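You operate a simulated robot arm through the tools that you are given. There is no shell and no other tool. Be economical: measure what you need, move in short steps, check, and stop when the job is done.

The job below is to be done with a simulated two-armed robot. You get a single attempt, and the scene is never put back.

JOB
Paint the top of the brake disc's hat black, then line up the yellow marks.
Fine: disc lock on to paint and off to turn; yellow sponge loaded at the brown tin and put back. Where these are worked on the way, their far stop is far enough and under half their travel is too little: disc lock. A coat counts when it lies all over at full strength: go over it till it gets no stronger.

The check looks at the end state, three seconds after you hand in, the way a careful person would. Anything else that was tipped, shoved, dropped, spilled or broken makes it a failure.

ROBOT AND FRAMES
Two 7-joint arms with two-finger parallel grippers on one trunk, on a base that drives. Base frame: it is fixed to the floor where the robot stands at the start and does not move with it; the origin is under the middle of the robot, x ahead of it, y to its left, z up; the surface under the hand at the start is at about z = 78. Units: cm, degrees, N and s.
The left shoulder is at the start at [5, 17.7, 120.4], the right one opposite. With the tool pointing down near the work surface each hand reaches from about 10 to 68 cm from the robot's upright axis, wherever it stands, measured 20 degrees to its own side. Places, roughly: brake disc [60, 10, 90]; brown tin [-70, -90, 50]; disc lock [50, -10, 80]; yellow sponge (8x6x5 cm) [40, 30, 80]. Payload 3.43 kg a hand.
The tool frame of a hand sits at the grasp point between the pads (the TCP): z along the fingers, y along the line on which they close. The tips reach 3.4 cm beyond it. Largest opening 12.8 cm; finger width 2.4, thickness 1.2; the body of the gripper, 4.8 by 13 cm, starts 9.6 cm behind the TCP.
Orientation is told as [roll, pitch, yaw] about the base's x, y, z axes, in that order, counted from this pose: with the fingers straight down and closing along the base's y, the tool's x points along the base's -x, its y along +y and its z along -z.

CONTROLS
- The arms move only by the tool send_rows. It takes "left_steps", "right_steps" or both (then of equal length, played together; a hand with none holds still); each is a list of rows, each a list of 7 numbers: the turn, a rotation vector about the tool's x, y, z in degrees, then the shift along the tool's x, y, z in mm, then the finger opening in mm, from 0 to 128. In form: [[ax, ay, az, tx, ty, tz, hand], ...]. A call has 1 to 8 rows; each row shifts and turns the commanded pose from where the row before left it, along the tool's axes as they then stand. A row lasts 0.2 s, in which the tool goes at most 5 cm and 8.6 degrees; a call with a longer step from one row to the next is refused whole, and so is a gripper value outside its range. Where a pose cannot be reached the arm comes as near as it can. A force on the tool above 90 N (or 10 N above the force at the start of the call, whichever is more), or a blocked arm, ends the call early, and 0.2 s more pass. Each finger travels about 10.8 cm/s and halts on what it meets, pressing with about 21 N; the grip force reading is that of the motor and also rises with nothing between the fingers. The clock runs only during rows and for 0.2 s after the last one: add rows that do not move to give the fingers time. The reply holds the time, the measured pose of the TCP, the force on the tool along the base axes, the opening and the grip force, in the units named above and with some noise, with the torque about the TCP (base axes, N m) and any sound that the robot's microphone picked up.
- Cameras (640 x 400 px; columns grow to the right, rows downward): "scene" is now at [15.6, 1.92, 136.31]; the picture's right is [0.21, -0.98, 0.00], its down [-0.59, -0.13, -0.80] and it looks along [0.78, 0.17, -0.60] (base axes); focal length 275 px, centre (320, 200). "left" rides on the left gripper at [7.6, 1.1, -16] in its tool frame; the picture's right is [-0.15, 0.99, 0.00], its down [-0.88, -0.13, -0.46] and it looks along [-0.45, -0.07, 0.89] (tool axes); focal length 234 px, centre (320, 200). "right" rides on the right gripper at [7.6, -1.1, -16] in its tool frame; the picture's right is [0.15, 0.99, 0.00], its down [-0.88, 0.13, -0.46] and it looks along [-0.45, 0.07, 0.89] (tool axes); focal length 234 px, centre (320, 200). There is no depth. A picture from a camera that has moved, and an enlarged one, comes with that camera's place and axes in the base frame and with its lens.
- grab_frame(camera): a new picture of that camera. The clock stands still meanwhile.
- move_column(by): slides the trunk up (or, below 0, down) by that many cm; the arms and the scene camera ride with it, the base frame stays. It gives what a move gives, with no picture.
- roll_base(legs): drives the robot by 1 to 6 legs, each [ahead, turn to the left] in cm and degrees, along the robot's own axes; the way and the turn of a leg run together, so that a leg with both is an arc; at most 150 cm and 180 degrees a leg. The arms and the cameras ride along, it lands a little off, and it stops where it bumps. It gives what a move gives.
- head_to(pan, tilt): turns the head with the scene camera to pan (to the left, within 80 degrees either way) and tilt (down, from -29 to 69), counted from straight ahead of the robot. It gives what a move gives.
- zoom(camera, box): a new picture of the part [left, top, right, bottom] of that camera's present view, enlarged. The clock stands still meanwhile.
- finish_job(): hands the job in; it is judged then, once.

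Go step by step. Nothing tells you exact positions but the pictures and the camera data: compare them with the known pose of the tool, close in by small moves and look again before you grip or let go. The budget is 120 turns and 92 pictures, counting those below and the enlarged ones. Unless the task says otherwise, let go and move clear before handing in.

The tools are called after "Request:" as name(argument=value, ...) on one line, values as JSON. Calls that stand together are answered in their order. send_rows: Moves the arms, as the interface text tells. Its arguments: {"type":"object","properties":{"left_steps":{"type":"array","items":{"type":"array","items":{"type":"number"}}},"right_steps":{"type":"array","items":{"type":"array","items":{"type":"number"}}}},"required":[]} The other tools are called the same way: move_column (by) slides the trunk up or down; roll_base (legs) drives the base; head_to (pan, tilt) turns the head that bears the scene camera; grab_frame (camera) takes a picture; zoom (camera, box) takes an enlarged picture of a part of a camera's view; finish_job () hands the job in.

At the start:

```text
time_s: 0.0
left_tcp_pos: [39.28, 28.22, 116.75]
left_tool_rot: [0.0, 0.0, 0.2]
left_wrist_force: [-0.3, -0.6, 1.1]
left_torque: [0.01, -0.02, 0.06]
left_finger_gap: 12.78
left_grasp_force: 0.1
right_tcp_pos: [42.8, -10.01, 115.19]
right_tool_rot: [0.0, 0.0, 0.1]
right_wrist_force: [0.7, -0.3, 0.1]
right_torque: [-0.02, -0.01, -0.01]
right_finger_gap: 12.81
right_grasp_force: 0.1
trunk travel left (down, up): [-37.5, 2.6]
robot x, y, heading: [-0.22, 0.04, 0.3]
head pan, tilt: [12.4, 37.2]
```

scene: 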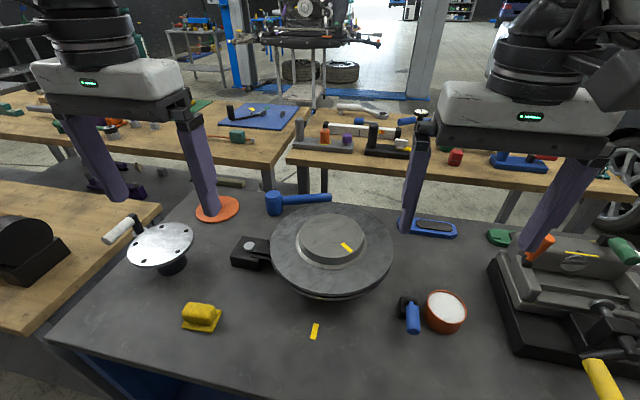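
right: 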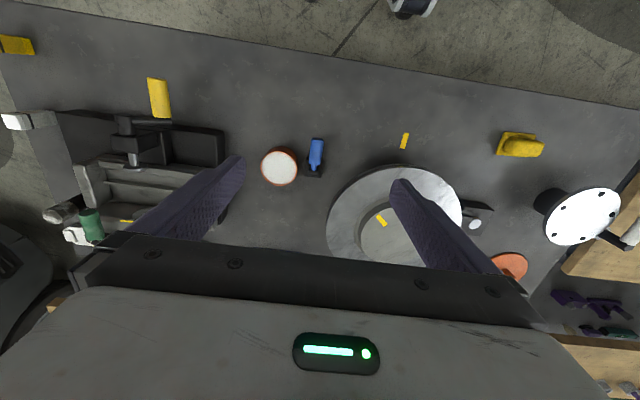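
left: 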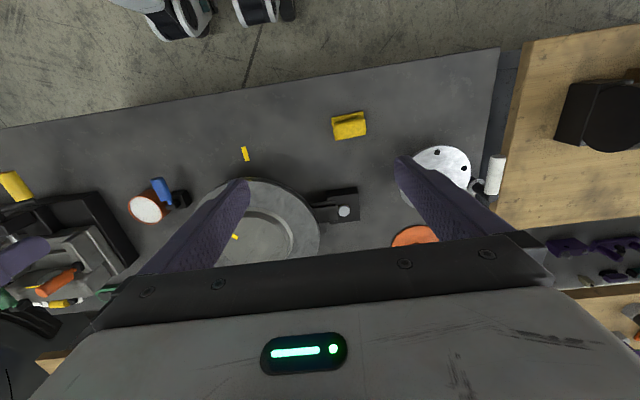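

I see the disc with a yellow mark on its hat and another on the bench in front, the blue lever (probably the disc lock) at its right, and the yellow sponge at the left. The brown tin should be behind the robot on the right. I'll look closer at the lock, the sponge and the disc first.

Request:
zoom(camera="scene", box=[360, 250, 500, 350])

Request:
zoom(camera="scene", box=[160, 190, 420, 350])

```text
4.00 times, centred on (430, 300) of scene
camera zoom: at [15.6, 1.92, 136.31], right [0.21, -0.98, 0.0], down [-0.59, -0.13, -0.8], along [0.78, 0.17, -0.6], focal length 1101 px, centre (-120, -200)
```

zoom: 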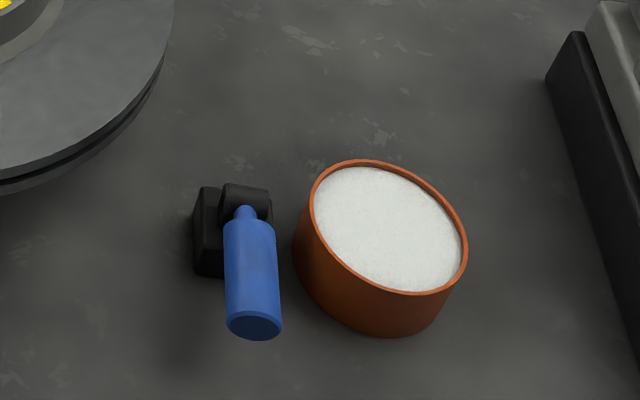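

```text
2.46 times, centred on (290, 270) of scene
camera zoom: at [15.6, 1.92, 136.31], right [0.21, -0.98, 0.0], down [-0.59, -0.13, -0.8], along [0.78, 0.17, -0.6], focal length 678 px, centre (394, 28)
```

zoom: 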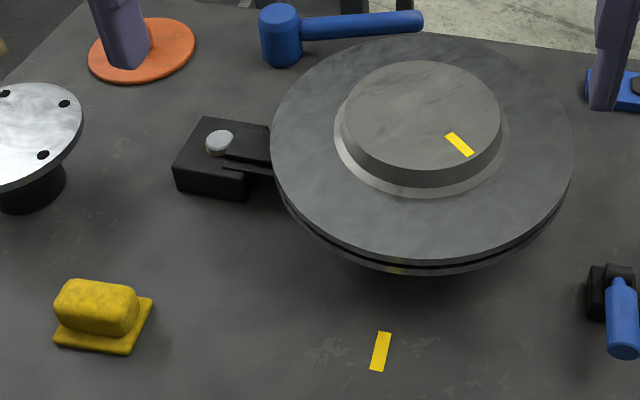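

The lever at about [49, -10] is the disc lock, the sponge is near [41, 34], the disc centre near [61, 9], and the bench mark near [45, 9.4]. I'll zoom with the hand cameras to get the lock's posture and the sponge's shape.

Request:
zoom(camera="right", box=[250, 110, 442, 230])

Request:
zoom(camera="left", box=[220, 90, 412, 210])

Request:
head_to(pan=-80, tilt=25)

Request:
grab_frame(camera="scene")

```text
3.33 times, centred on (346, 170) of right
camera zoom: at [35.22, -11.24, 131.23], right [-0.15, 0.99, 0.0], down [0.88, 0.13, 0.46], along [0.45, 0.07, -0.89], focal length 781 px, centre (233, 300)
```

zoom: 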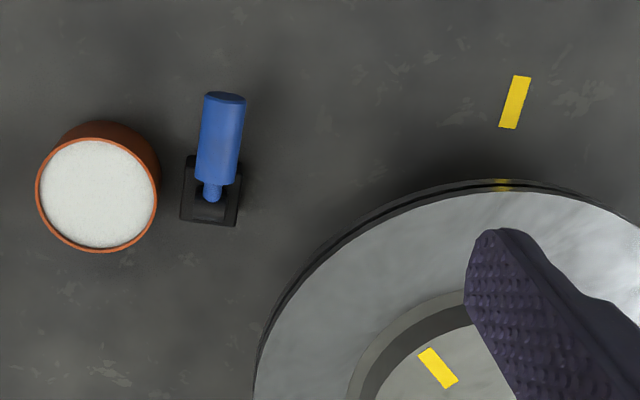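

```text
3.33 times, centred on (316, 150) of left
camera zoom: at [31.62, 29.15, 132.68], right [0.15, 0.99, 0.0], down [0.88, -0.13, 0.46], along [0.45, -0.07, -0.89], focal length 781 px, centre (333, 367)
```

zoom: 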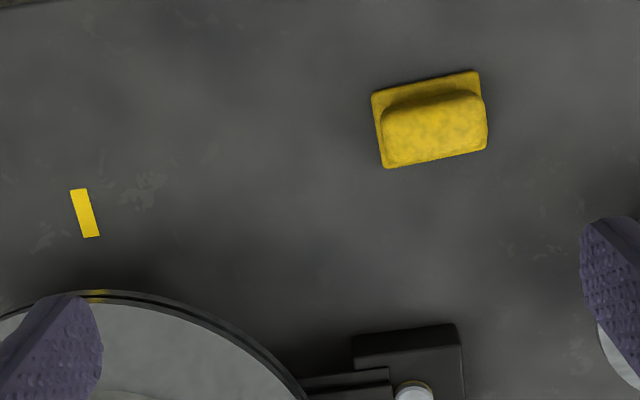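

```text
time_s: 1.7
left_tcp_pos: [39.28, 28.16, 116.69]
left_tool_rot: [0.0, 0.0, 0.0]
left_wrist_force: [0.3, 0.3, -0.1]
left_torque: [-0.02, 0.0, 0.01]
left_finger_gap: 12.77
left_grasp_force: 0.2
right_tcp_pos: [42.85, -10.16, 115.19]
right_tool_rot: [0.0, 0.0, 0.0]
right_wrist_force: [0.2, 0.6, -0.1]
right_torque: [0.01, -0.01, 0.01]
right_finger_gap: 12.79
right_grasp_force: 0.1
trunk travel left (down, up): [-37.5, 2.6]
robot x, y, heading: [0.51, 0.04, 0.3]
head pan, tilt: [-80.0, 25.0]
```

```text
84 pictures are left
camera scene: at [8.73, -9.01, 138.23], right [-0.98, -0.17, 0.0], down [-0.07, 0.42, -0.91], along [0.16, -0.89, -0.42], focal length 275 px, centre (320, 200)
```

scene: 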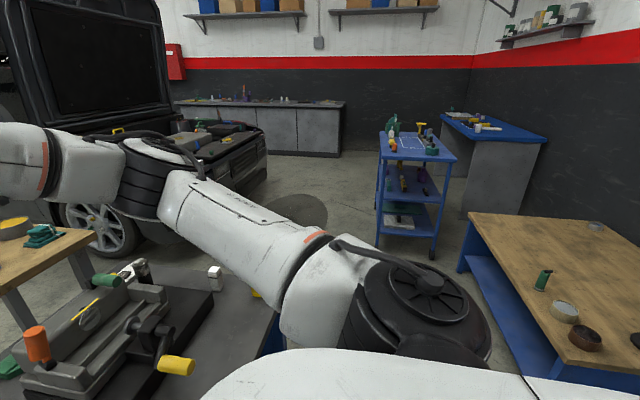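

The lock's lever points towards me, about level, its end near [45.4, -10, 85] and its hinge along y near x = 51, so it flips upward. The brown tin is visible near [-73, -94] on a low table. I'll pitch the right hand 45° forward and come near the lever.

Request:
send_rows(right_steps=[[0, -7.5, 0, 0, 0, 0, 55], [0, -7.5, 0, 0, 0, 0, 55], [0, -7.5, 0, 0, 0, 0, 55], [0, -7.5, 0, 0, 0, 0, 55], [0, -7.5, 0, 0, 0, 0, 55], [0, -7.5, 0, 0, 0, 0, 55], [0, 0, 0, 45, 0, 25, 55], [0, 0, 0, 45, 0, 25, 55]])

Request:
head_to(pan=-5, tilt=45)

Request:
grab_frame(camera="right")

Request:
grab_frame(camera="scene")

```text
refused: row 7 steps farther than a row can; nothing moved
```

```text
time_s: 3.1
left_tcp_pos: [39.2, 27.97, 116.69]
left_tool_rot: [0.0, 0.0, 0.1]
left_wrist_force: [-0.1, 0.4, 0.5]
left_torque: [-0.01, 0.0, 0.0]
left_finger_gap: 12.78
left_grasp_force: 0.0
right_tcp_pos: [42.88, -10.06, 115.27]
right_tool_rot: [0.0, 0.0, 0.0]
right_wrist_force: [-0.2, -0.3, 0.0]
right_torque: [-0.04, 0.03, 0.02]
right_finger_gap: 12.8
right_grasp_force: 0.2
trunk travel left (down, up): [-37.5, 2.6]
robot x, y, heading: [0.22, -0.08, 0.0]
head pan, tilt: [-5.0, 45.0]
```

```text
83 pictures are left
camera right: at [35.22, -11.24, 131.23], right [-0.15, 0.99, 0.0], down [0.88, 0.13, 0.46], along [0.45, 0.07, -0.89], focal length 234 px, centre (320, 200)
```

right: 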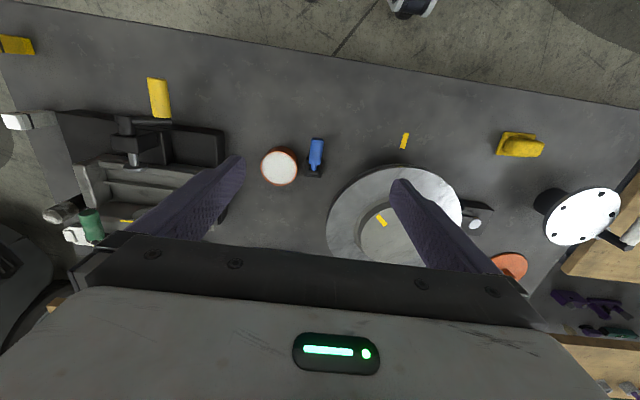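

```text
82 pictures are left
camera scene: at [15.22, -0.66, 135.17], right [-0.09, -1.0, 0.0], down [-0.7, 0.06, -0.71], along [0.7, -0.06, -0.71], focal length 275 px, centre (320, 200)
```

scene: 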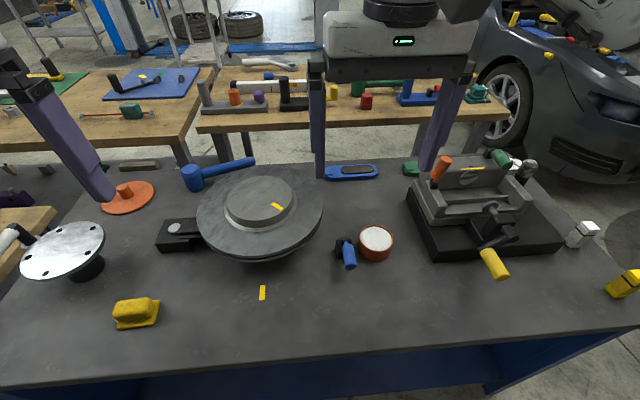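

The step was just too long, so nothing moved. I'll send it again with smaller shifts.

Request:
send_rows(right_steps=[[0, -7.5, 0, 0, 0, 0, 55], [0, -7.5, 0, 0, 0, 0, 55], [0, -7.5, 0, 0, 0, 0, 55], [0, -7.5, 0, 0, 0, 0, 55], [0, -7.5, 0, 0, 0, 0, 55], [0, -7.5, 0, 0, 0, 0, 55], [0, 0, 0, 35, 0, 23, 55], [0, 0, 0, 35, 0, 23, 55]])

Request:
send_rows(right_steps=[[0, 0, 0, 35, 0, 20, 55], [0, 0, 0, 35, 0, 20, 55], [0, 0, 0, 25, 0, 20, 55], [0, 0, 0, 20, 0, 15, 55]])

Request:
grab_frame(camera="right")

Request:
grab_frame(camera="scene")

```text
time_s: 4.9
left_tcp_pos: [39.26, 28.1, 116.78]
left_tool_rot: [-0.1, 0.1, 0.1]
left_wrist_force: [0.3, 0.4, 0.3]
left_torque: [0.03, 0.0, 0.0]
left_finger_gap: 12.77
left_grasp_force: 0.0
right_tcp_pos: [41.28, -10.15, 107.08]
right_tool_rot: [0.2, -45.2, -0.1]
right_wrist_force: [0.2, -0.1, 0.0]
right_torque: [-0.02, 0.0, -0.03]
right_finger_gap: 5.51
right_grasp_force: 0.1
trunk travel left (down, up): [-37.5, 2.6]
robot x, y, heading: [0.2, 0.14, 0.0]
head pan, tilt: [-5.0, 45.0]
```

```text
time_s: 5.9
left_tcp_pos: [39.19, 28.1, 116.69]
left_tool_rot: [0.0, 0.0, 0.1]
left_wrist_force: [0.8, -0.4, 0.7]
left_torque: [0.0, 0.03, 0.03]
left_finger_gap: 12.8
left_grasp_force: 0.0
right_tcp_pos: [38.49, -10.18, 93.47]
right_tool_rot: [0.1, -45.0, 0.0]
right_wrist_force: [-0.9, -0.3, -0.4]
right_torque: [-0.03, 0.01, 0.02]
right_finger_gap: 5.52
right_grasp_force: 0.1
trunk travel left (down, up): [-37.5, 2.6]
robot x, y, heading: [-0.24, 0.21, 0.1]
head pan, tilt: [-5.0, 45.0]
```

```text
81 pictures are left
camera right: at [21.61, -11.33, 99.48], right [-0.1, 0.99, -0.1], down [0.3, 0.13, 0.94], along [0.95, 0.07, -0.31], focal length 234 px, centre (320, 200)
```

right: 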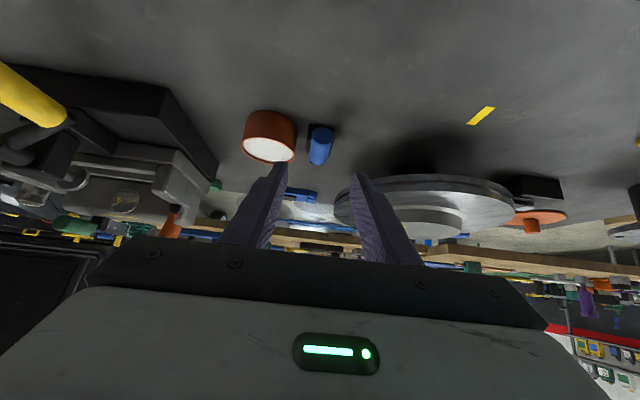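

```text
80 pictures are left
camera scene: at [15.23, -0.65, 135.17], right [-0.09, -1.0, 0.0], down [-0.7, 0.06, -0.71], along [0.7, -0.06, -0.71], focal length 275 px, centre (320, 200)
```

scene: 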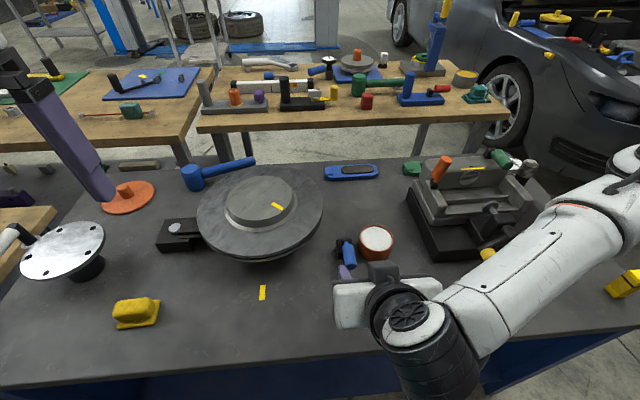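

The lever end sits at about [45.4, -10.2, 86], straight ahead between the fingers. I'll advance along the tool axis and look.

Request:
send_rows(right_steps=[[0, 0, 0, 0, 0, 30, 55], [0, 0, 0, 0, 0, 30, 55], [0, 0, 0, 0, 0, 25, 55], [0, 0, 0, 3, 0, 15, 55], [0, 0, 0, 0, 0, 0, 55]])

Request:
zoom(camera="right", box=[220, 110, 412, 230])

Request:
zoom(camera="scene", box=[300, 210, 428, 290])

```text
time_s: 7.1
left_tcp_pos: [39.15, 28.18, 116.7]
left_tool_rot: [0.0, 0.1, 0.1]
left_wrist_force: [0.6, -0.1, 0.0]
left_torque: [0.0, -0.02, -0.01]
left_finger_gap: 12.75
left_grasp_force: 0.1
right_tcp_pos: [45.33, -10.16, 86.37]
right_tool_rot: [0.0, -45.0, 0.0]
right_wrist_force: [0.6, -0.6, -0.1]
right_torque: [0.0, 0.0, 0.0]
right_finger_gap: 5.53
right_grasp_force: 0.1
trunk travel left (down, up): [-37.5, 2.6]
robot x, y, heading: [-0.32, -0.15, 0.2]
head pan, tilt: [-5.0, 45.0]
```

```text
3.33 times, centred on (316, 170) of right
camera zoom: at [28.54, -11.26, 92.27], right [-0.1, 0.99, -0.1], down [0.3, 0.13, 0.94], along [0.95, 0.07, -0.31], focal length 781 px, centre (333, 300)
```

zoom: 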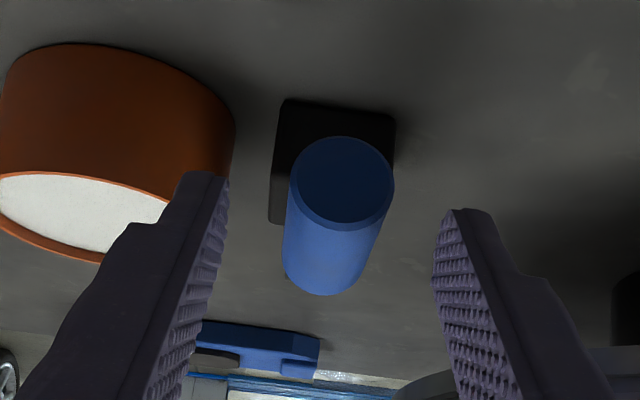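

```text
5.00 times, centred on (364, 250) of scene
camera zoom: at [15.22, -0.65, 135.17], right [-0.09, -1.0, 0.0], down [-0.7, 0.06, -0.71], along [0.7, -0.06, -0.71], focal length 1376 px, centre (100, -50)
```

zoom: 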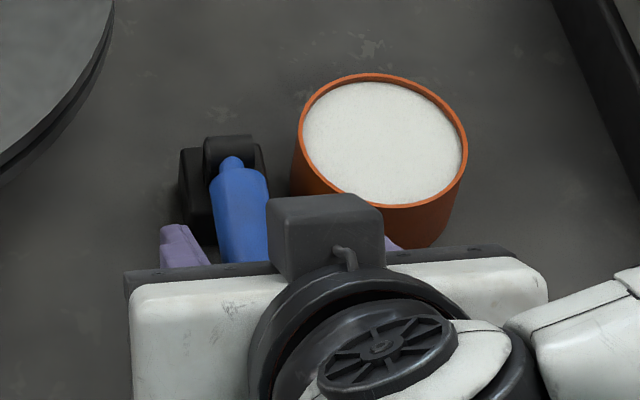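

The handle end is about [46, -10, 83.7], rising slightly to the pivot. I'll go 1 cm further and close on it.

Request:
send_rows(right_steps=[[0, 0, 0, 0, 1, 10, 55], [0, 0, 0, 0, 0, 0, 35], [0, 0, 0, 0, 0, 0, 20], [0, 0, 0, 0, 0, 0, 10], [0, 0, 0, 0, 0, 0, 10]])

Request:
zoom(camera="right", box=[220, 110, 412, 230])

```text
time_s: 8.3
left_tcp_pos: [39.36, 28.02, 116.59]
left_tool_rot: [-0.1, 0.1, 0.1]
left_wrist_force: [-0.1, 0.2, 0.4]
left_torque: [0.02, -0.01, 0.04]
left_finger_gap: 12.8
left_grasp_force: 0.1
right_tcp_pos: [45.97, -10.04, 85.54]
right_tool_rot: [0.0, -44.9, 0.0]
right_wrist_force: [0.8, -5.2, 0.5]
right_torque: [0.03, -0.07, 0.77]
right_finger_gap: 2.48
right_grasp_force: 45.1
trunk travel left (down, up): [-37.5, 2.6]
robot x, y, heading: [-0.17, 0.19, 0.1]
head pan, tilt: [-5.0, 45.0]
```

```text
3.33 times, centred on (316, 170) of right
camera zoom: at [29.25, -11.22, 91.56], right [-0.1, 0.99, -0.1], down [0.3, 0.13, 0.94], along [0.95, 0.07, -0.31], focal length 781 px, centre (333, 300)
```

zoom: 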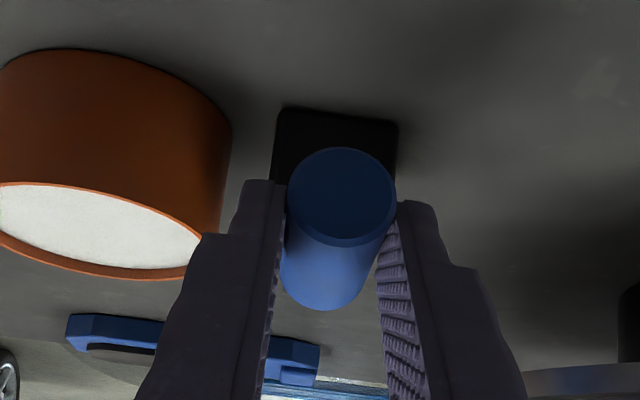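

The handle is gripped at 2.5 cm. I'll swing it up about the pivot near [51, 85.5], turning the hand with it.

Request:
send_rows(right_steps=[[0, 8, 0, -5.3, 0, -4.6, 10], [0, 8, 0, -5.3, 0, -4.6, 10], [0, 8, 0, -5.3, 0, -4.6, 10], [0, 8, 0, -5.3, 0, -4.6, 10]])

Request:
zoom(camera="right", box=[220, 110, 412, 230])

```text
time_s: 9.3
left_tcp_pos: [39.43, 28.03, 116.65]
left_tool_rot: [0.0, 0.1, 0.0]
left_wrist_force: [-0.5, 0.3, -0.2]
left_torque: [0.02, 0.02, 0.03]
left_finger_gap: 12.8
left_grasp_force: 0.0
right_tcp_pos: [47.32, -10.1, 88.4]
right_tool_rot: [0.0, -13.7, 0.0]
right_wrist_force: [26.2, -4.5, 2.9]
right_torque: [-0.33, -1.54, -0.48]
right_finger_gap: 2.52
right_grasp_force: 45.3
trunk travel left (down, up): [-37.5, 2.6]
robot x, y, heading: [0.33, 0.07, 0.2]
head pan, tilt: [-5.0, 45.0]
```

```text
3.33 times, centred on (316, 170) of right
camera zoom: at [36.1, -11.23, 102.08], right [-0.14, 0.99, -0.03], down [0.75, 0.13, 0.65], along [0.65, 0.07, -0.76], focal length 781 px, centre (333, 300)
```

zoom: 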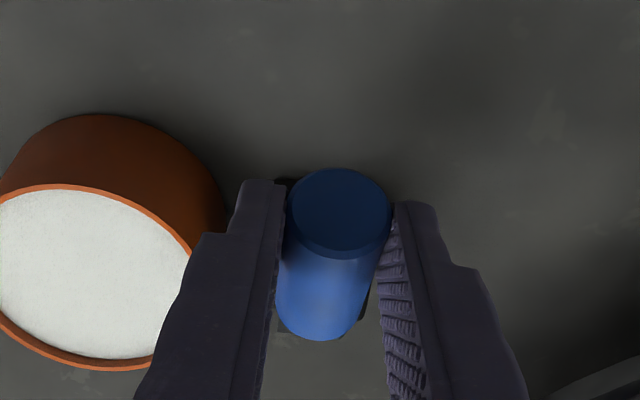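

The lever is following, and the forces show the pivot is a bit lower and further out, near [51.5, 84.8]. I'll correct for that and continue.

Request:
send_rows(right_steps=[[0, 8, 0, -12.8, 0, -4.7, 10], [0, 8, 0, -6.5, 0, -4.2, 10], [0, 8, 0, -6.5, 0, -4.2, 10], [0, 8, 0, -6.5, 0, -4.2, 10]])

Request:
zoom(camera="scene", box=[300, 170, 460, 270])

```text
time_s: 10.3
left_tcp_pos: [39.24, 27.92, 116.65]
left_tool_rot: [0.0, -0.1, 0.0]
left_wrist_force: [-0.5, 0.5, 0.3]
left_torque: [0.03, 0.02, 0.01]
left_finger_gap: 12.78
left_grasp_force: 0.0
right_tcp_pos: [49.98, -10.01, 90.19]
right_tool_rot: [0.0, 18.7, 0.0]
right_wrist_force: [15.8, -5.3, 8.1]
right_torque: [0.08, -1.35, 0.33]
right_finger_gap: 2.55
right_grasp_force: 45.1
trunk travel left (down, up): [-37.5, 2.6]
robot x, y, heading: [-0.12, 0.16, 0.0]
head pan, tilt: [-5.0, 45.0]
```

```text
4.00 times, centred on (380, 220) of scene
camera zoom: at [15.3, -0.69, 135.16], right [-0.09, -1.0, 0.0], down [-0.7, 0.06, -0.71], along [0.7, -0.06, -0.71], focal length 1101 px, centre (80, 120)
```

zoom: 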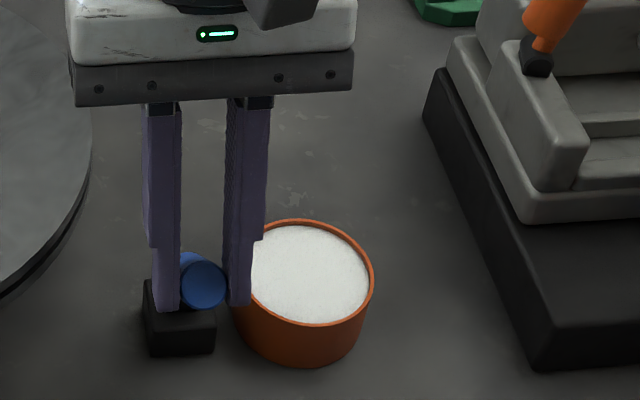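

It follows well at about half way or more. I'll keep going with the same arc until it stops.

Request:
send_rows(right_steps=[[0, 8, 0, -7, 0, -4.2, 10], [0, 8, 0, -6.8, 0, -4.2, 10], [0, 8, 0, -6.5, 0, -4.2, 10]])

Request:
zoom(camera="scene", box=[300, 170, 460, 270])

```text
time_s: 11.1
left_tcp_pos: [39.4, 28.1, 116.57]
left_tool_rot: [0.0, 0.1, 0.2]
left_wrist_force: [0.3, 0.9, 0.1]
left_torque: [0.02, 0.01, 0.02]
left_finger_gap: 12.82
left_grasp_force: 0.1
right_tcp_pos: [48.69, -10.1, 90.42]
right_tool_rot: [0.2, 37.5, 1.6]
right_wrist_force: [6.0, 6.1, -10.2]
right_torque: [0.07, -0.16, -0.08]
right_finger_gap: 2.54
right_grasp_force: 44.9
right hand out of reach, approached as far as the arm can: row 2, 3
trunk travel left (down, up): [-37.5, 2.6]
robot x, y, heading: [-0.43, 0.12, -0.1]
head pan, tilt: [-5.0, 45.0]
```

```text
4.00 times, centred on (380, 220) of scene
camera zoom: at [15.37, -0.6, 135.12], right [-0.09, -1.0, 0.0], down [-0.71, 0.06, -0.71], along [0.7, -0.06, -0.71], focal length 1101 px, centre (80, 120)
```

zoom: 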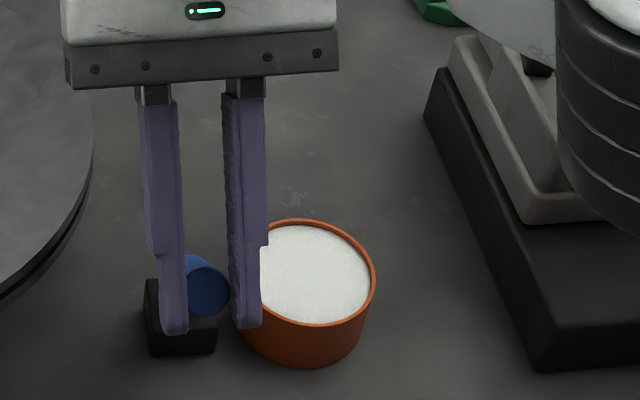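

The arm cannot pitch further there, so I'll let go, lift out, straighten the hand and push the lever the rest of the way with closed fingers.

Request:
send_rows(right_steps=[[0, 0, 0, 0, 0, 0, 42], [0, 0, 0, 0, 0, 0, 42], [0, -8, 0, 12, 0, -16, 42], [0, -8, 0, 12, 0, -16, 42], [0, -8, 0, 10, 0, -20, 42], [0, -8, 0, 10, 0, -20, 42], [0, -8, 0, 0, 0, -20, 42]])

Request:
grab_frame(camera="right")

Request:
grab_frame(camera="scene")

```text
time_s: 12.7
left_tcp_pos: [39.2, 28.09, 116.71]
left_tool_rot: [0.0, 0.0, 0.0]
left_wrist_force: [0.9, -1.0, 0.4]
left_torque: [0.04, -0.03, -0.02]
left_finger_gap: 12.8
left_grasp_force: 0.1
right_tcp_pos: [47.9, -10.31, 100.9]
right_tool_rot: [0.2, -2.9, 1.2]
right_wrist_force: [-0.6, 0.1, 0.1]
right_torque: [-0.01, 0.03, -0.01]
right_finger_gap: 4.2
right_grasp_force: 0.1
trunk travel left (down, up): [-37.5, 2.6]
robot x, y, heading: [0.2, 0.04, -0.1]
head pan, tilt: [-5.0, 45.0]
```

```text
73 pictures are left
camera right: at [39.59, -11.71, 116.62], right [-0.17, 0.99, 0.0], down [0.85, 0.15, 0.5], along [0.49, 0.08, -0.87], focal length 234 px, centre (320, 200)
```

right: 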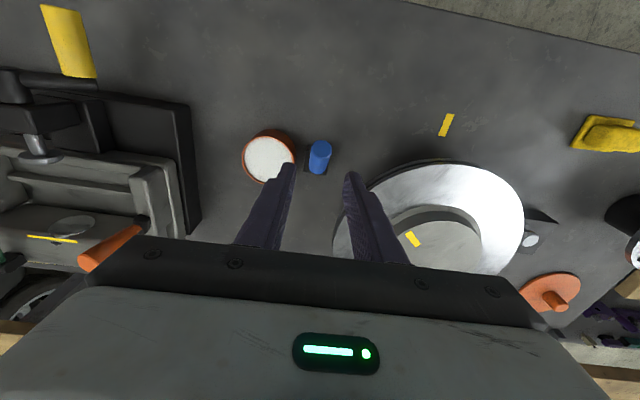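

```text
72 pictures are left
camera scene: at [15.18, -0.66, 135.17], right [-0.09, -1.0, 0.0], down [-0.7, 0.06, -0.71], along [0.7, -0.06, -0.71], focal length 275 px, centre (320, 200)
```

scene: 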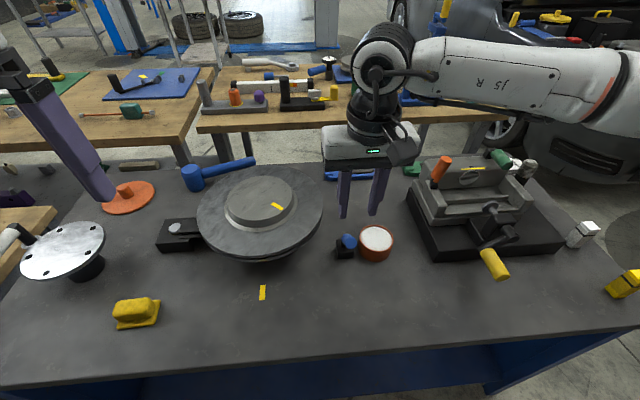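

The lever now leans about 60° up. I'll close the fingers, come down on my side of it and push it away until it stops.

Request:
send_rows(right_steps=[[0, 2.9, 0, 40, 3, 0, 20], [0, 0, 0, 0, 0, 35, 0], [0, 0, 0, 0, 0, 35, 0], [0, 0, 0, 0, 0, 35, 0], [0, 0, 0, 0, 0, 0, 0]])

Request:
zoom(camera="right", box=[224, 100, 416, 220])

Request:
zoom(camera="scene", box=[284, 190, 444, 290])

```text
time_s: 13.9
left_tcp_pos: [39.17, 28.1, 116.62]
left_tool_rot: [0.0, -0.2, 0.1]
left_wrist_force: [-0.6, 0.2, 0.6]
left_torque: [-0.01, -0.01, -0.01]
left_finger_gap: 12.8
left_grasp_force: 0.0
right_tcp_pos: [44.0, -10.11, 90.23]
right_tool_rot: [0.1, 0.1, 1.3]
right_wrist_force: [-0.3, -0.5, 0.0]
right_torque: [-0.03, 0.03, 0.01]
right_finger_gap: 0.0
right_grasp_force: 20.8
trunk travel left (down, up): [-37.5, 2.6]
robot x, y, heading: [0.43, -0.02, -0.1]
head pan, tilt: [-5.0, 45.0]
```

```text
3.33 times, centred on (320, 160) of right
camera zoom: at [36.44, -11.46, 106.22], right [-0.17, 0.99, 0.0], down [0.88, 0.15, 0.45], along [0.45, 0.08, -0.89], focal length 781 px, centre (320, 333)
```

zoom: 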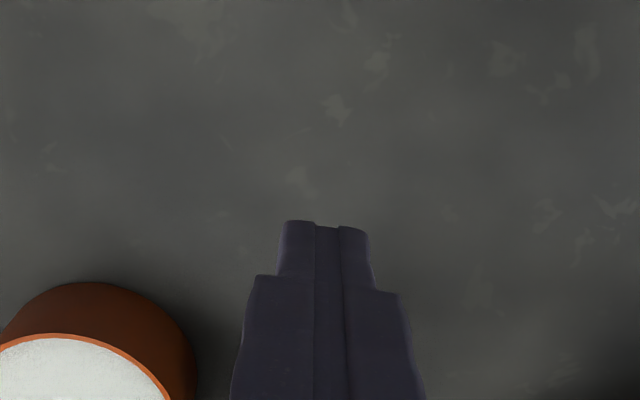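

```text
4.00 times, centred on (364, 240) of scene
camera zoom: at [15.2, -0.64, 135.17], right [-0.09, -1.0, 0.0], down [-0.7, 0.06, -0.71], along [0.7, -0.06, -0.71], focal length 1101 px, centre (144, 40)
```

zoom: 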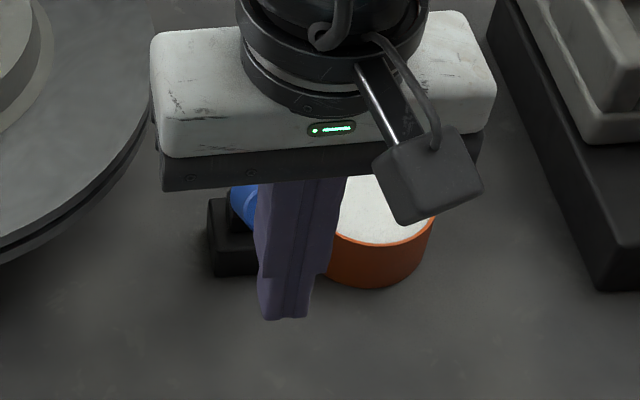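

The finger is on my side of the lever with room to spare. I'll push away in 1 cm steps.

Request:
send_rows(right_steps=[[0, 0, 0, -12, 0, 0, 0], [0, 0, 0, -12, 0, 0, 0], [0, 0, 0, -10, 0, 0, 0], [0, 0, 0, -10, 0, 0, 0], [0, 0, 0, -10, 0, 0, 0], [0, 0, 0, -10, 0, 0, 0]])

Request:
zoom(camera="scene", box=[284, 190, 444, 290])

```text
time_s: 15.3
left_tcp_pos: [38.44, 27.95, 116.94]
left_tool_rot: [0.0, -0.4, 0.0]
left_wrist_force: [-0.2, 0.1, -0.2]
left_torque: [0.02, -0.01, -0.03]
left_finger_gap: 12.78
left_grasp_force: 0.0
right_tcp_pos: [48.7, -9.83, 90.3]
right_tool_rot: [0.0, 1.7, 1.9]
right_wrist_force: [-64.3, -8.3, 13.7]
right_torque: [0.12, 0.5, -0.22]
right_finger_gap: 0.0
right_grasp_force: 20.9
trunk travel left (down, up): [-37.5, 2.6]
robot x, y, heading: [-0.15, 0.1, -0.2]
head pan, tilt: [-5.0, 45.0]
```

```text
4.00 times, centred on (364, 240) of scene
camera zoom: at [14.35, -0.73, 135.29], right [-0.09, -1.0, 0.0], down [-0.7, 0.06, -0.71], along [0.71, -0.06, -0.7], focal length 1101 px, centre (144, 40)
```

zoom: 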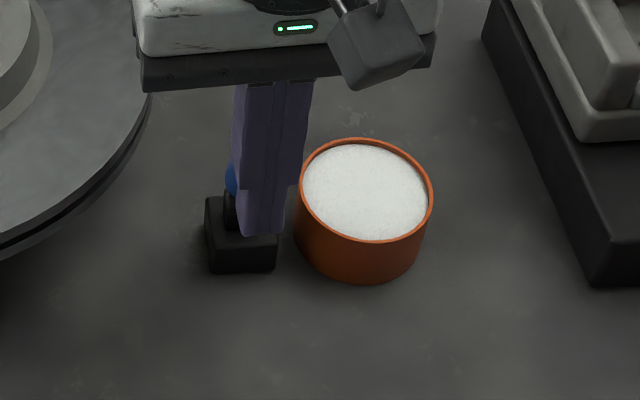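

It met a firm stop with the lever about upright. I'll back off, lift and check the lever and the disc's clamp.

Request:
send_rows(right_steps=[[0, 0, 0, 40, 0, 0, 0], [0, 0, 0, 30, 0, -35, 0], [0, 0, 0, 0, 0, -45, 0], [0, 0, 0, 20, 40, -20, 0], [0, 0, 0, 40, -20, -20, 0]])

Request:
zoom(camera="scene", box=[284, 190, 444, 290])

Request:
zoom(camera="scene", box=[140, 150, 340, 275])

```text
time_s: 16.5
left_tcp_pos: [39.1, 28.04, 116.83]
left_tool_rot: [0.0, -0.1, 0.0]
left_wrist_force: [0.3, 0.8, -0.2]
left_torque: [0.03, 0.0, -0.01]
left_finger_gap: 12.82
left_grasp_force: 0.0
right_tcp_pos: [37.29, -8.4, 102.37]
right_tool_rot: [0.2, 0.2, 1.2]
right_wrist_force: [0.1, 0.7, -0.3]
right_torque: [0.02, -0.01, -0.03]
right_finger_gap: 0.01
right_grasp_force: 21.2
trunk travel left (down, up): [-37.5, 2.6]
robot x, y, heading: [-0.12, 0.32, -0.0]
head pan, tilt: [-5.0, 45.0]
```

```text
4.00 times, centred on (364, 240) of scene
camera zoom: at [15.14, -0.8, 135.18], right [-0.09, -1.0, 0.0], down [-0.7, 0.06, -0.71], along [0.71, -0.06, -0.71], focal length 1101 px, centre (144, 40)
```

zoom: 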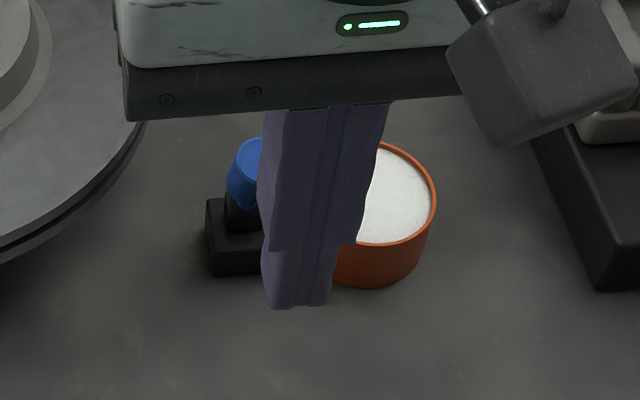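

```text
3.20 times, centred on (240, 212) of scene
camera zoom: at [15.14, -0.8, 135.18], right [-0.09, -1.0, 0.0], down [-0.7, 0.06, -0.71], along [0.71, -0.06, -0.71], focal length 881 px, centre (576, 160)
```

zoom: 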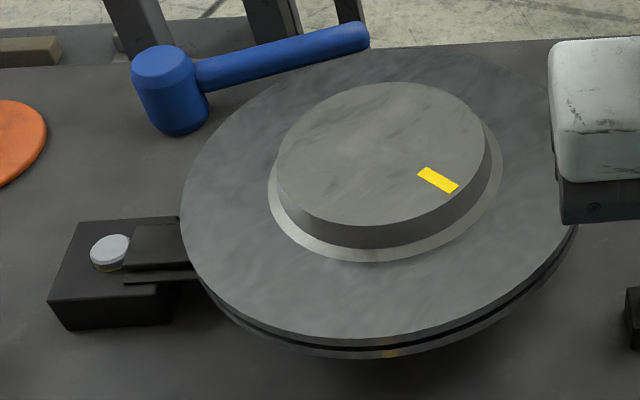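

The lever now stands upright at its far stop. To learn whether this is on or off, I'll rest the closed right fingertips lightly on the disc's ring and try dragging it.

Request:
send_rows(right_steps=[[0, 0, 0, -45, 15, 0, 0], [0, 0, 0, -45, 15, 0, 0], [0, 0, 0, -45, 20, 0, 0], [0, 0, 0, -45, 24, 0, 0], [0, 0, 0, -5, 0, 40, 0], [0, 0, 0, 0, 0, 0, 0]])

Request:
grab_frame(camera="right")

Request:
zoom(camera="scene", box=[140, 150, 380, 300])

```text
refused: row 4 steps farther than a row can; nothing moved
```

```text
66 pictures are left
camera right: at [29.78, -9.8, 118.33], right [-0.17, 0.99, 0.0], down [0.88, 0.15, 0.45], along [0.45, 0.08, -0.89], focal length 234 px, centre (320, 200)
```

right: 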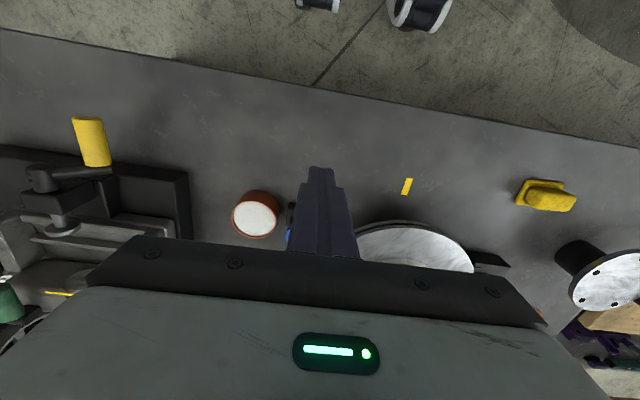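

```text
2.67 times, centred on (260, 225) of scene
camera zoom: at [15.14, -0.8, 135.18], right [-0.09, -1.0, 0.0], down [-0.7, 0.06, -0.71], along [0.71, -0.06, -0.71], focal length 734 px, centre (480, 133)
```

zoom: 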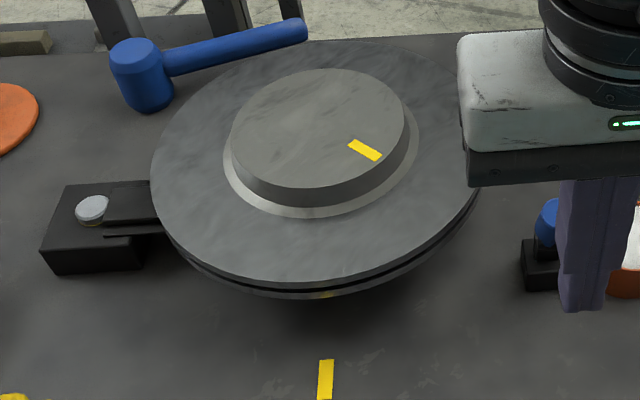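

Row 4 was slightly too long; I'll resend it. The disc centre is near [61.2, 9.3], the hat mark is at about 234° and the bench mark at 180°, so a clockwise turn of about 54° is needed in the end.

Request:
send_rows(right_steps=[[0, 0, 0, -45, 15, 0, 0], [0, 0, 0, -45, 15, 0, 0], [0, 0, 0, -45, 20, 0, 0], [0, 0, 0, -43, 20, 0, 0], [0, 0, 0, -7, 4, 40, 0], [0, 0, 0, 0, 0, 0, 0]])

Request:
grab_frame(camera="scene")

```text
time_s: 17.9
left_tcp_pos: [39.14, 28.18, 116.64]
left_tool_rot: [0.0, 0.0, 0.2]
left_wrist_force: [-0.1, 0.5, 0.1]
left_torque: [-0.01, 0.03, -0.02]
left_finger_gap: 12.8
left_grasp_force: 0.1
right_tcp_pos: [55.54, -0.37, 98.17]
right_tool_rot: [0.0, 0.2, 1.3]
right_wrist_force: [-0.3, 0.2, -0.5]
right_torque: [-0.01, 0.01, 0.01]
right_finger_gap: 0.0
right_grasp_force: 21.0
trunk travel left (down, up): [-37.5, 2.6]
robot x, y, heading: [0.35, -0.0, 0.2]
head pan, tilt: [-5.0, 45.0]
```

```text
64 pictures are left
camera scene: at [15.2, -0.63, 135.17], right [-0.09, -1.0, 0.0], down [-0.7, 0.06, -0.71], along [0.7, -0.06, -0.71], focal length 275 px, centre (320, 200)
```

scene: 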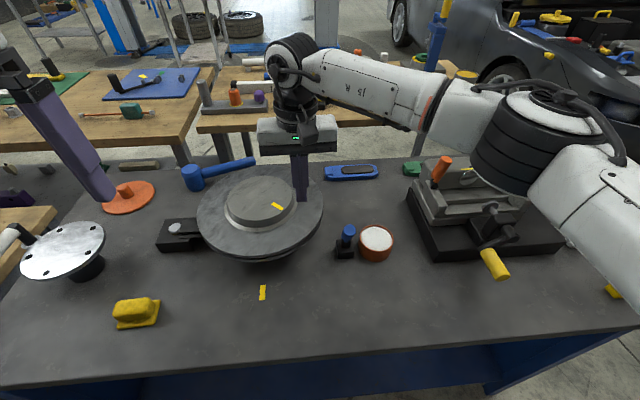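

The fingertip is above the ring, between hat and rim. I'll lower gently to contact.

Request:
send_rows(right_steps=[[0, 0, 0, 0, 0, 20, 0], [0, 0, 0, 0, 0, 15, 0], [0, 0, 0, 0, 0, 10, 0], [0, 0, 0, 0, 0, 8, 0], [0, 0, 0, 0, 0, 0, 0]])

```text
time_s: 19.1
left_tcp_pos: [39.21, 28.06, 116.66]
left_tool_rot: [0.0, 0.0, 0.1]
left_wrist_force: [-0.2, 1.1, -0.4]
left_torque: [-0.01, -0.02, 0.01]
left_finger_gap: 12.82
left_grasp_force: 0.0
right_tcp_pos: [55.64, -0.49, 92.91]
right_tool_rot: [0.1, 0.2, 1.2]
right_wrist_force: [0.0, 0.8, -0.2]
right_torque: [-0.01, -0.02, -0.02]
right_finger_gap: 0.0
right_grasp_force: 20.7
trunk travel left (down, up): [-37.5, 2.6]
robot x, y, heading: [0.22, 0.25, -0.0]
head pan, tilt: [-5.0, 45.0]
```

Request:
send_rows(right_steps=[[0, 0, 0, 0, 0, 8, 0], [0, 0, 0, 0, 0, 8, 0], [0, 0, 0, 0, 0, 6, 0], [0, 0, 0, 0, 0, 0, 0]])

```text
time_s: 20.1
left_tcp_pos: [39.23, 28.09, 116.63]
left_tool_rot: [0.0, -0.1, 0.2]
left_wrist_force: [-0.3, -0.1, 0.6]
left_torque: [0.0, 0.0, 0.01]
left_finger_gap: 12.81
left_grasp_force: 0.1
right_tcp_pos: [55.73, -0.31, 90.79]
right_tool_rot: [0.1, 0.2, 1.3]
right_wrist_force: [0.0, 0.2, 3.6]
right_torque: [-0.04, -0.02, -0.01]
right_finger_gap: 0.01
right_grasp_force: 20.9
trunk travel left (down, up): [-37.5, 2.6]
robot x, y, heading: [0.27, 0.13, -0.0]
head pan, tilt: [-5.0, 45.0]
```

Contact at ring height about 87.4. I'll press a little more and drag clockwise 2 cm.

Request:
send_rows(right_steps=[[0, 0, 0, 0, 0, 4, 0], [0, 0, 0, 0, 0, 0, 0], [0, 0, 0, 6, 3.5, 0, 0], [0, 0, 0, 6, 3.3, 0, 0], [0, 0, 0, 6, 3.1, 0, 0]])

Request:
zoom(camera="scene", box=[140, 150, 380, 300])

```text
time_s: 21.3
left_tcp_pos: [39.01, 28.15, 116.84]
left_tool_rot: [0.2, -0.1, 0.0]
left_wrist_force: [-0.7, 0.3, 0.8]
left_torque: [-0.01, 0.01, -0.03]
left_finger_gap: 12.83
left_grasp_force: 0.0
right_tcp_pos: [54.09, 0.36, 90.84]
right_tool_rot: [0.1, -0.4, 1.2]
right_wrist_force: [13.1, -7.0, 31.0]
right_torque: [-0.37, -0.05, 0.13]
right_finger_gap: 0.0
right_grasp_force: 21.1
trunk travel left (down, up): [-37.5, 2.6]
robot x, y, heading: [-0.05, 0.06, 0.0]
head pan, tilt: [-5.0, 45.0]
```

```text
2.67 times, centred on (260, 225) of scene
camera zoom: at [15.05, -0.73, 135.21], right [-0.09, -1.0, 0.0], down [-0.7, 0.06, -0.71], along [0.71, -0.06, -0.71], focal length 734 px, centre (480, 133)
```

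zoom: 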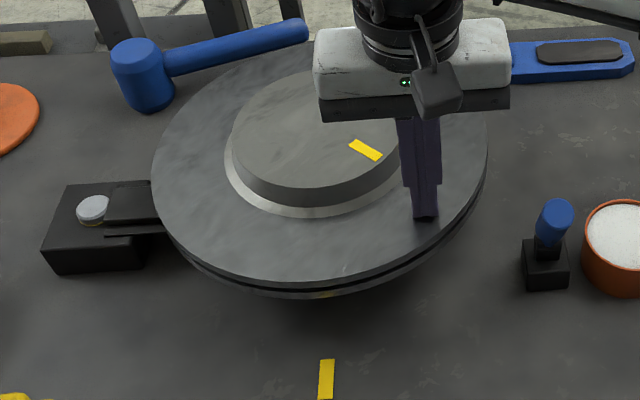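

The fingertip slid while the disc stayed put, so the lock is now on. I'll lift the right hand clear and move the left to the sponge.

Request:
send_rows(right_steps=[[0, 0, 0, 0, 0, -45, 0], [0, 0, 0, 0, 0, -45, 0], [0, 0, 0, 0, 0, -45, 0], [0, 0, 0, 40, -20, -20, 0], [0, 0, 0, 40, -28, -10, 0], [0, 0, 0, 40, -28, 0, 0], [0, 0, 0, 40, -28, 0, 0]], left_steps=[[0, 0, -8, 0, 0, 45, 100], [0, 0, 0, 0, 20, 40, 100], [0, 0, 0, 0, 20, 40, 100], [0, 0, 0, 0, 10, 30, 100], [0, 0, 0, 0, 0, 30, 100], [0, 0, 0, 0, 0, 0, 100], [0, 0, 0, 0, 0, 0, 100]])

Request:
grab_frame(camera="left")

Request:
grab_frame(camera="scene")

```text
time_s: 22.9
left_tcp_pos: [38.48, 32.99, 98.18]
left_tool_rot: [0.1, -0.1, 8.0]
left_wrist_force: [-0.1, -0.6, 0.2]
left_torque: [0.01, -0.02, -0.04]
left_finger_gap: 10.02
left_grasp_force: 0.1
right_tcp_pos: [38.0, -10.57, 106.83]
right_tool_rot: [0.0, 0.2, 1.2]
right_wrist_force: [0.2, -0.5, 0.3]
right_torque: [0.02, -0.04, -0.01]
right_finger_gap: 0.0
right_grasp_force: 20.8
trunk travel left (down, up): [-37.5, 2.6]
robot x, y, heading: [-0.19, -0.05, 0.1]
head pan, tilt: [-5.0, 45.0]
```

```text
62 pictures are left
camera left: at [30.79, 32.91, 114.21], right [0.01, 1.0, 0.0], down [0.89, -0.01, 0.46], along [0.46, 0.0, -0.89], focal length 234 px, centre (320, 200)
```

left: 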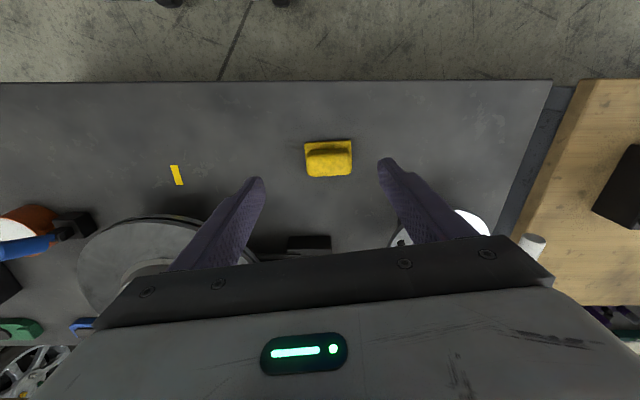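

```text
61 pictures are left
camera scene: at [15.18, -0.71, 135.18], right [-0.09, -1.0, 0.0], down [-0.7, 0.06, -0.71], along [0.7, -0.06, -0.71], focal length 275 px, centre (320, 200)
```

scene: 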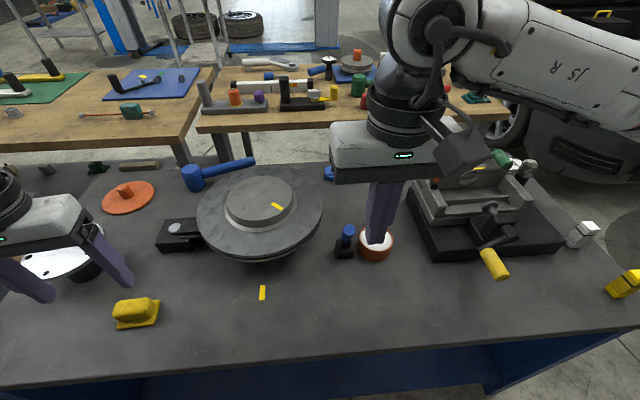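

The sponge's handle is centred near [41, 34.1] with its long side along yaw 5°. I'll turn the left hand to yaw 95° so it grips the narrow side, staying above it.

Request:
send_rows(left_steps=[[0, 0, 0, -25, 8, 0, 80], [0, 0, -8.5, 0, 0, 0, 80], [0, 0, -8.5, 0, 0, 0, 80], [0, 0, -8.5, 0, 0, 0, 80], [0, 0, -8.5, 0, 0, 0, 80], [0, 0, -8.5, 0, 0, 0, 80], [0, 0, -8.5, 0, 0, 0, 80]])

Request:
send_rows(left_steps=[[0, 0, -8.5, 0, 0, 0, 80], [0, 0, -8.5, 0, 0, 0, 80], [0, 0, -8.5, 0, 0, 0, 80], [0, 0, -8.5, 0, 0, 0, 80], [0, 0, -2, 0, 0, 0, 80], [0, 0, 0, 0, 0, 0, 80]])

Request:
grab_frame(camera="left")

```text
time_s: 24.5
left_tcp_pos: [40.95, 34.15, 98.25]
left_tool_rot: [0.0, 0.0, 59.2]
left_wrist_force: [0.5, -0.5, 0.1]
left_torque: [0.01, 0.01, 0.0]
left_finger_gap: 7.98
left_grasp_force: 0.0
right_tcp_pos: [38.16, -10.32, 106.91]
right_tool_rot: [0.2, 0.1, 1.2]
right_wrist_force: [-0.1, 0.5, 0.1]
right_torque: [0.02, 0.0, -0.02]
right_finger_gap: 0.0
right_grasp_force: 20.6
trunk travel left (down, up): [-37.5, 2.6]
robot x, y, heading: [0.15, 0.05, -0.2]
head pan, tilt: [-5.0, 45.0]
```

```text
time_s: 25.9
left_tcp_pos: [40.93, 34.28, 98.09]
left_tool_rot: [0.0, 0.0, 95.1]
left_wrist_force: [0.4, 0.1, 0.2]
left_torque: [-0.01, 0.01, -0.03]
left_finger_gap: 8.0
left_grasp_force: 0.0
right_tcp_pos: [38.17, -10.31, 106.71]
right_tool_rot: [0.1, 0.1, 1.1]
right_wrist_force: [0.6, -0.2, 0.0]
right_torque: [-0.01, 0.02, -0.02]
right_finger_gap: 0.0
right_grasp_force: 21.3
trunk travel left (down, up): [-37.5, 2.6]
robot x, y, heading: [-0.18, -0.32, 0.2]
head pan, tilt: [-5.0, 45.0]
```

```text
60 pictures are left
camera left: at [40.4, 26.47, 114.17], right [-1.0, 0.06, 0.0], down [0.05, 0.89, 0.46], along [0.03, 0.45, -0.89], focal length 234 px, centre (320, 200)
```

left: 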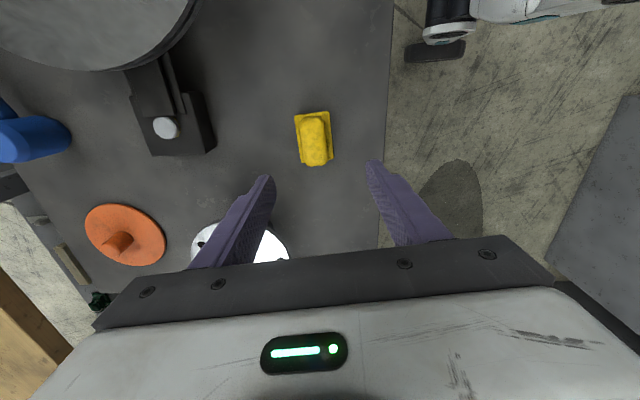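

The grip direction fits. I'll shift slightly to [41.4, 33.7] and come lower to check.

Request:
send_rows(left_steps=[[0, 0, 0, 5, -5, 30, 70], [0, 0, 0, 0, 0, 30, 70], [0, 0, 0, 0, 0, 30, 70], [0, 0, 0, 0, 0, 0, 70]])

Request:
zoom(camera="left", box=[200, 80, 440, 230])

Request:
zoom(camera="scene", box=[60, 240, 220, 340])

```text
time_s: 26.9
left_tcp_pos: [41.32, 33.67, 89.05]
left_tool_rot: [0.0, 0.1, 95.1]
left_wrist_force: [-0.1, 0.0, 0.1]
left_torque: [0.02, -0.03, 0.0]
left_finger_gap: 6.99
left_grasp_force: 0.0
right_tcp_pos: [38.19, -10.38, 106.73]
right_tool_rot: [0.1, 0.2, 1.2]
right_wrist_force: [0.1, -0.3, -0.7]
right_torque: [-0.01, 0.02, 0.0]
right_finger_gap: 0.0
right_grasp_force: 20.5
trunk travel left (down, up): [-37.5, 2.6]
robot x, y, heading: [0.24, -0.06, -0.0]
head pan, tilt: [-5.0, 45.0]
```

```text
2.67 times, centred on (320, 155) of left
camera zoom: at [40.9, 25.99, 105.11], right [-1.0, 0.06, 0.0], down [0.05, 0.89, 0.46], along [0.03, 0.45, -0.89], focal length 624 px, centre (320, 320)
```

zoom: 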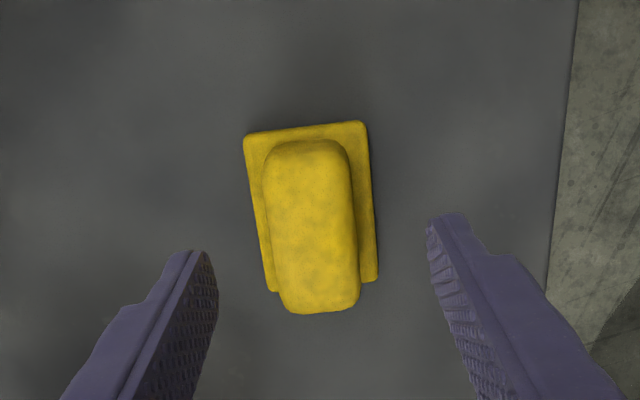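

```text
4.00 times, centred on (140, 290) of scene
camera zoom: at [15.2, -0.66, 135.17], right [-0.09, -1.0, 0.0], down [-0.7, 0.06, -0.71], along [0.7, -0.06, -0.71], focal length 1101 px, centre (1040, -160)
```

zoom: 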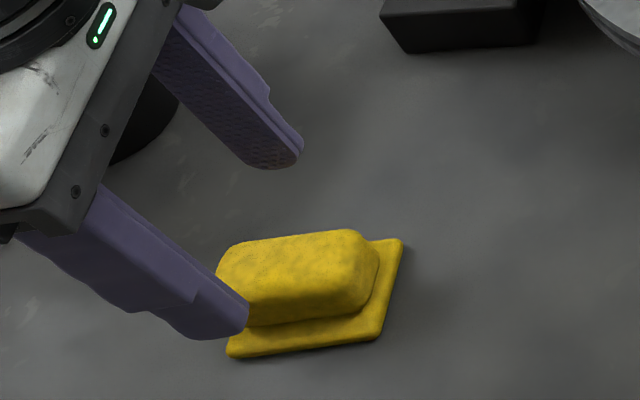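

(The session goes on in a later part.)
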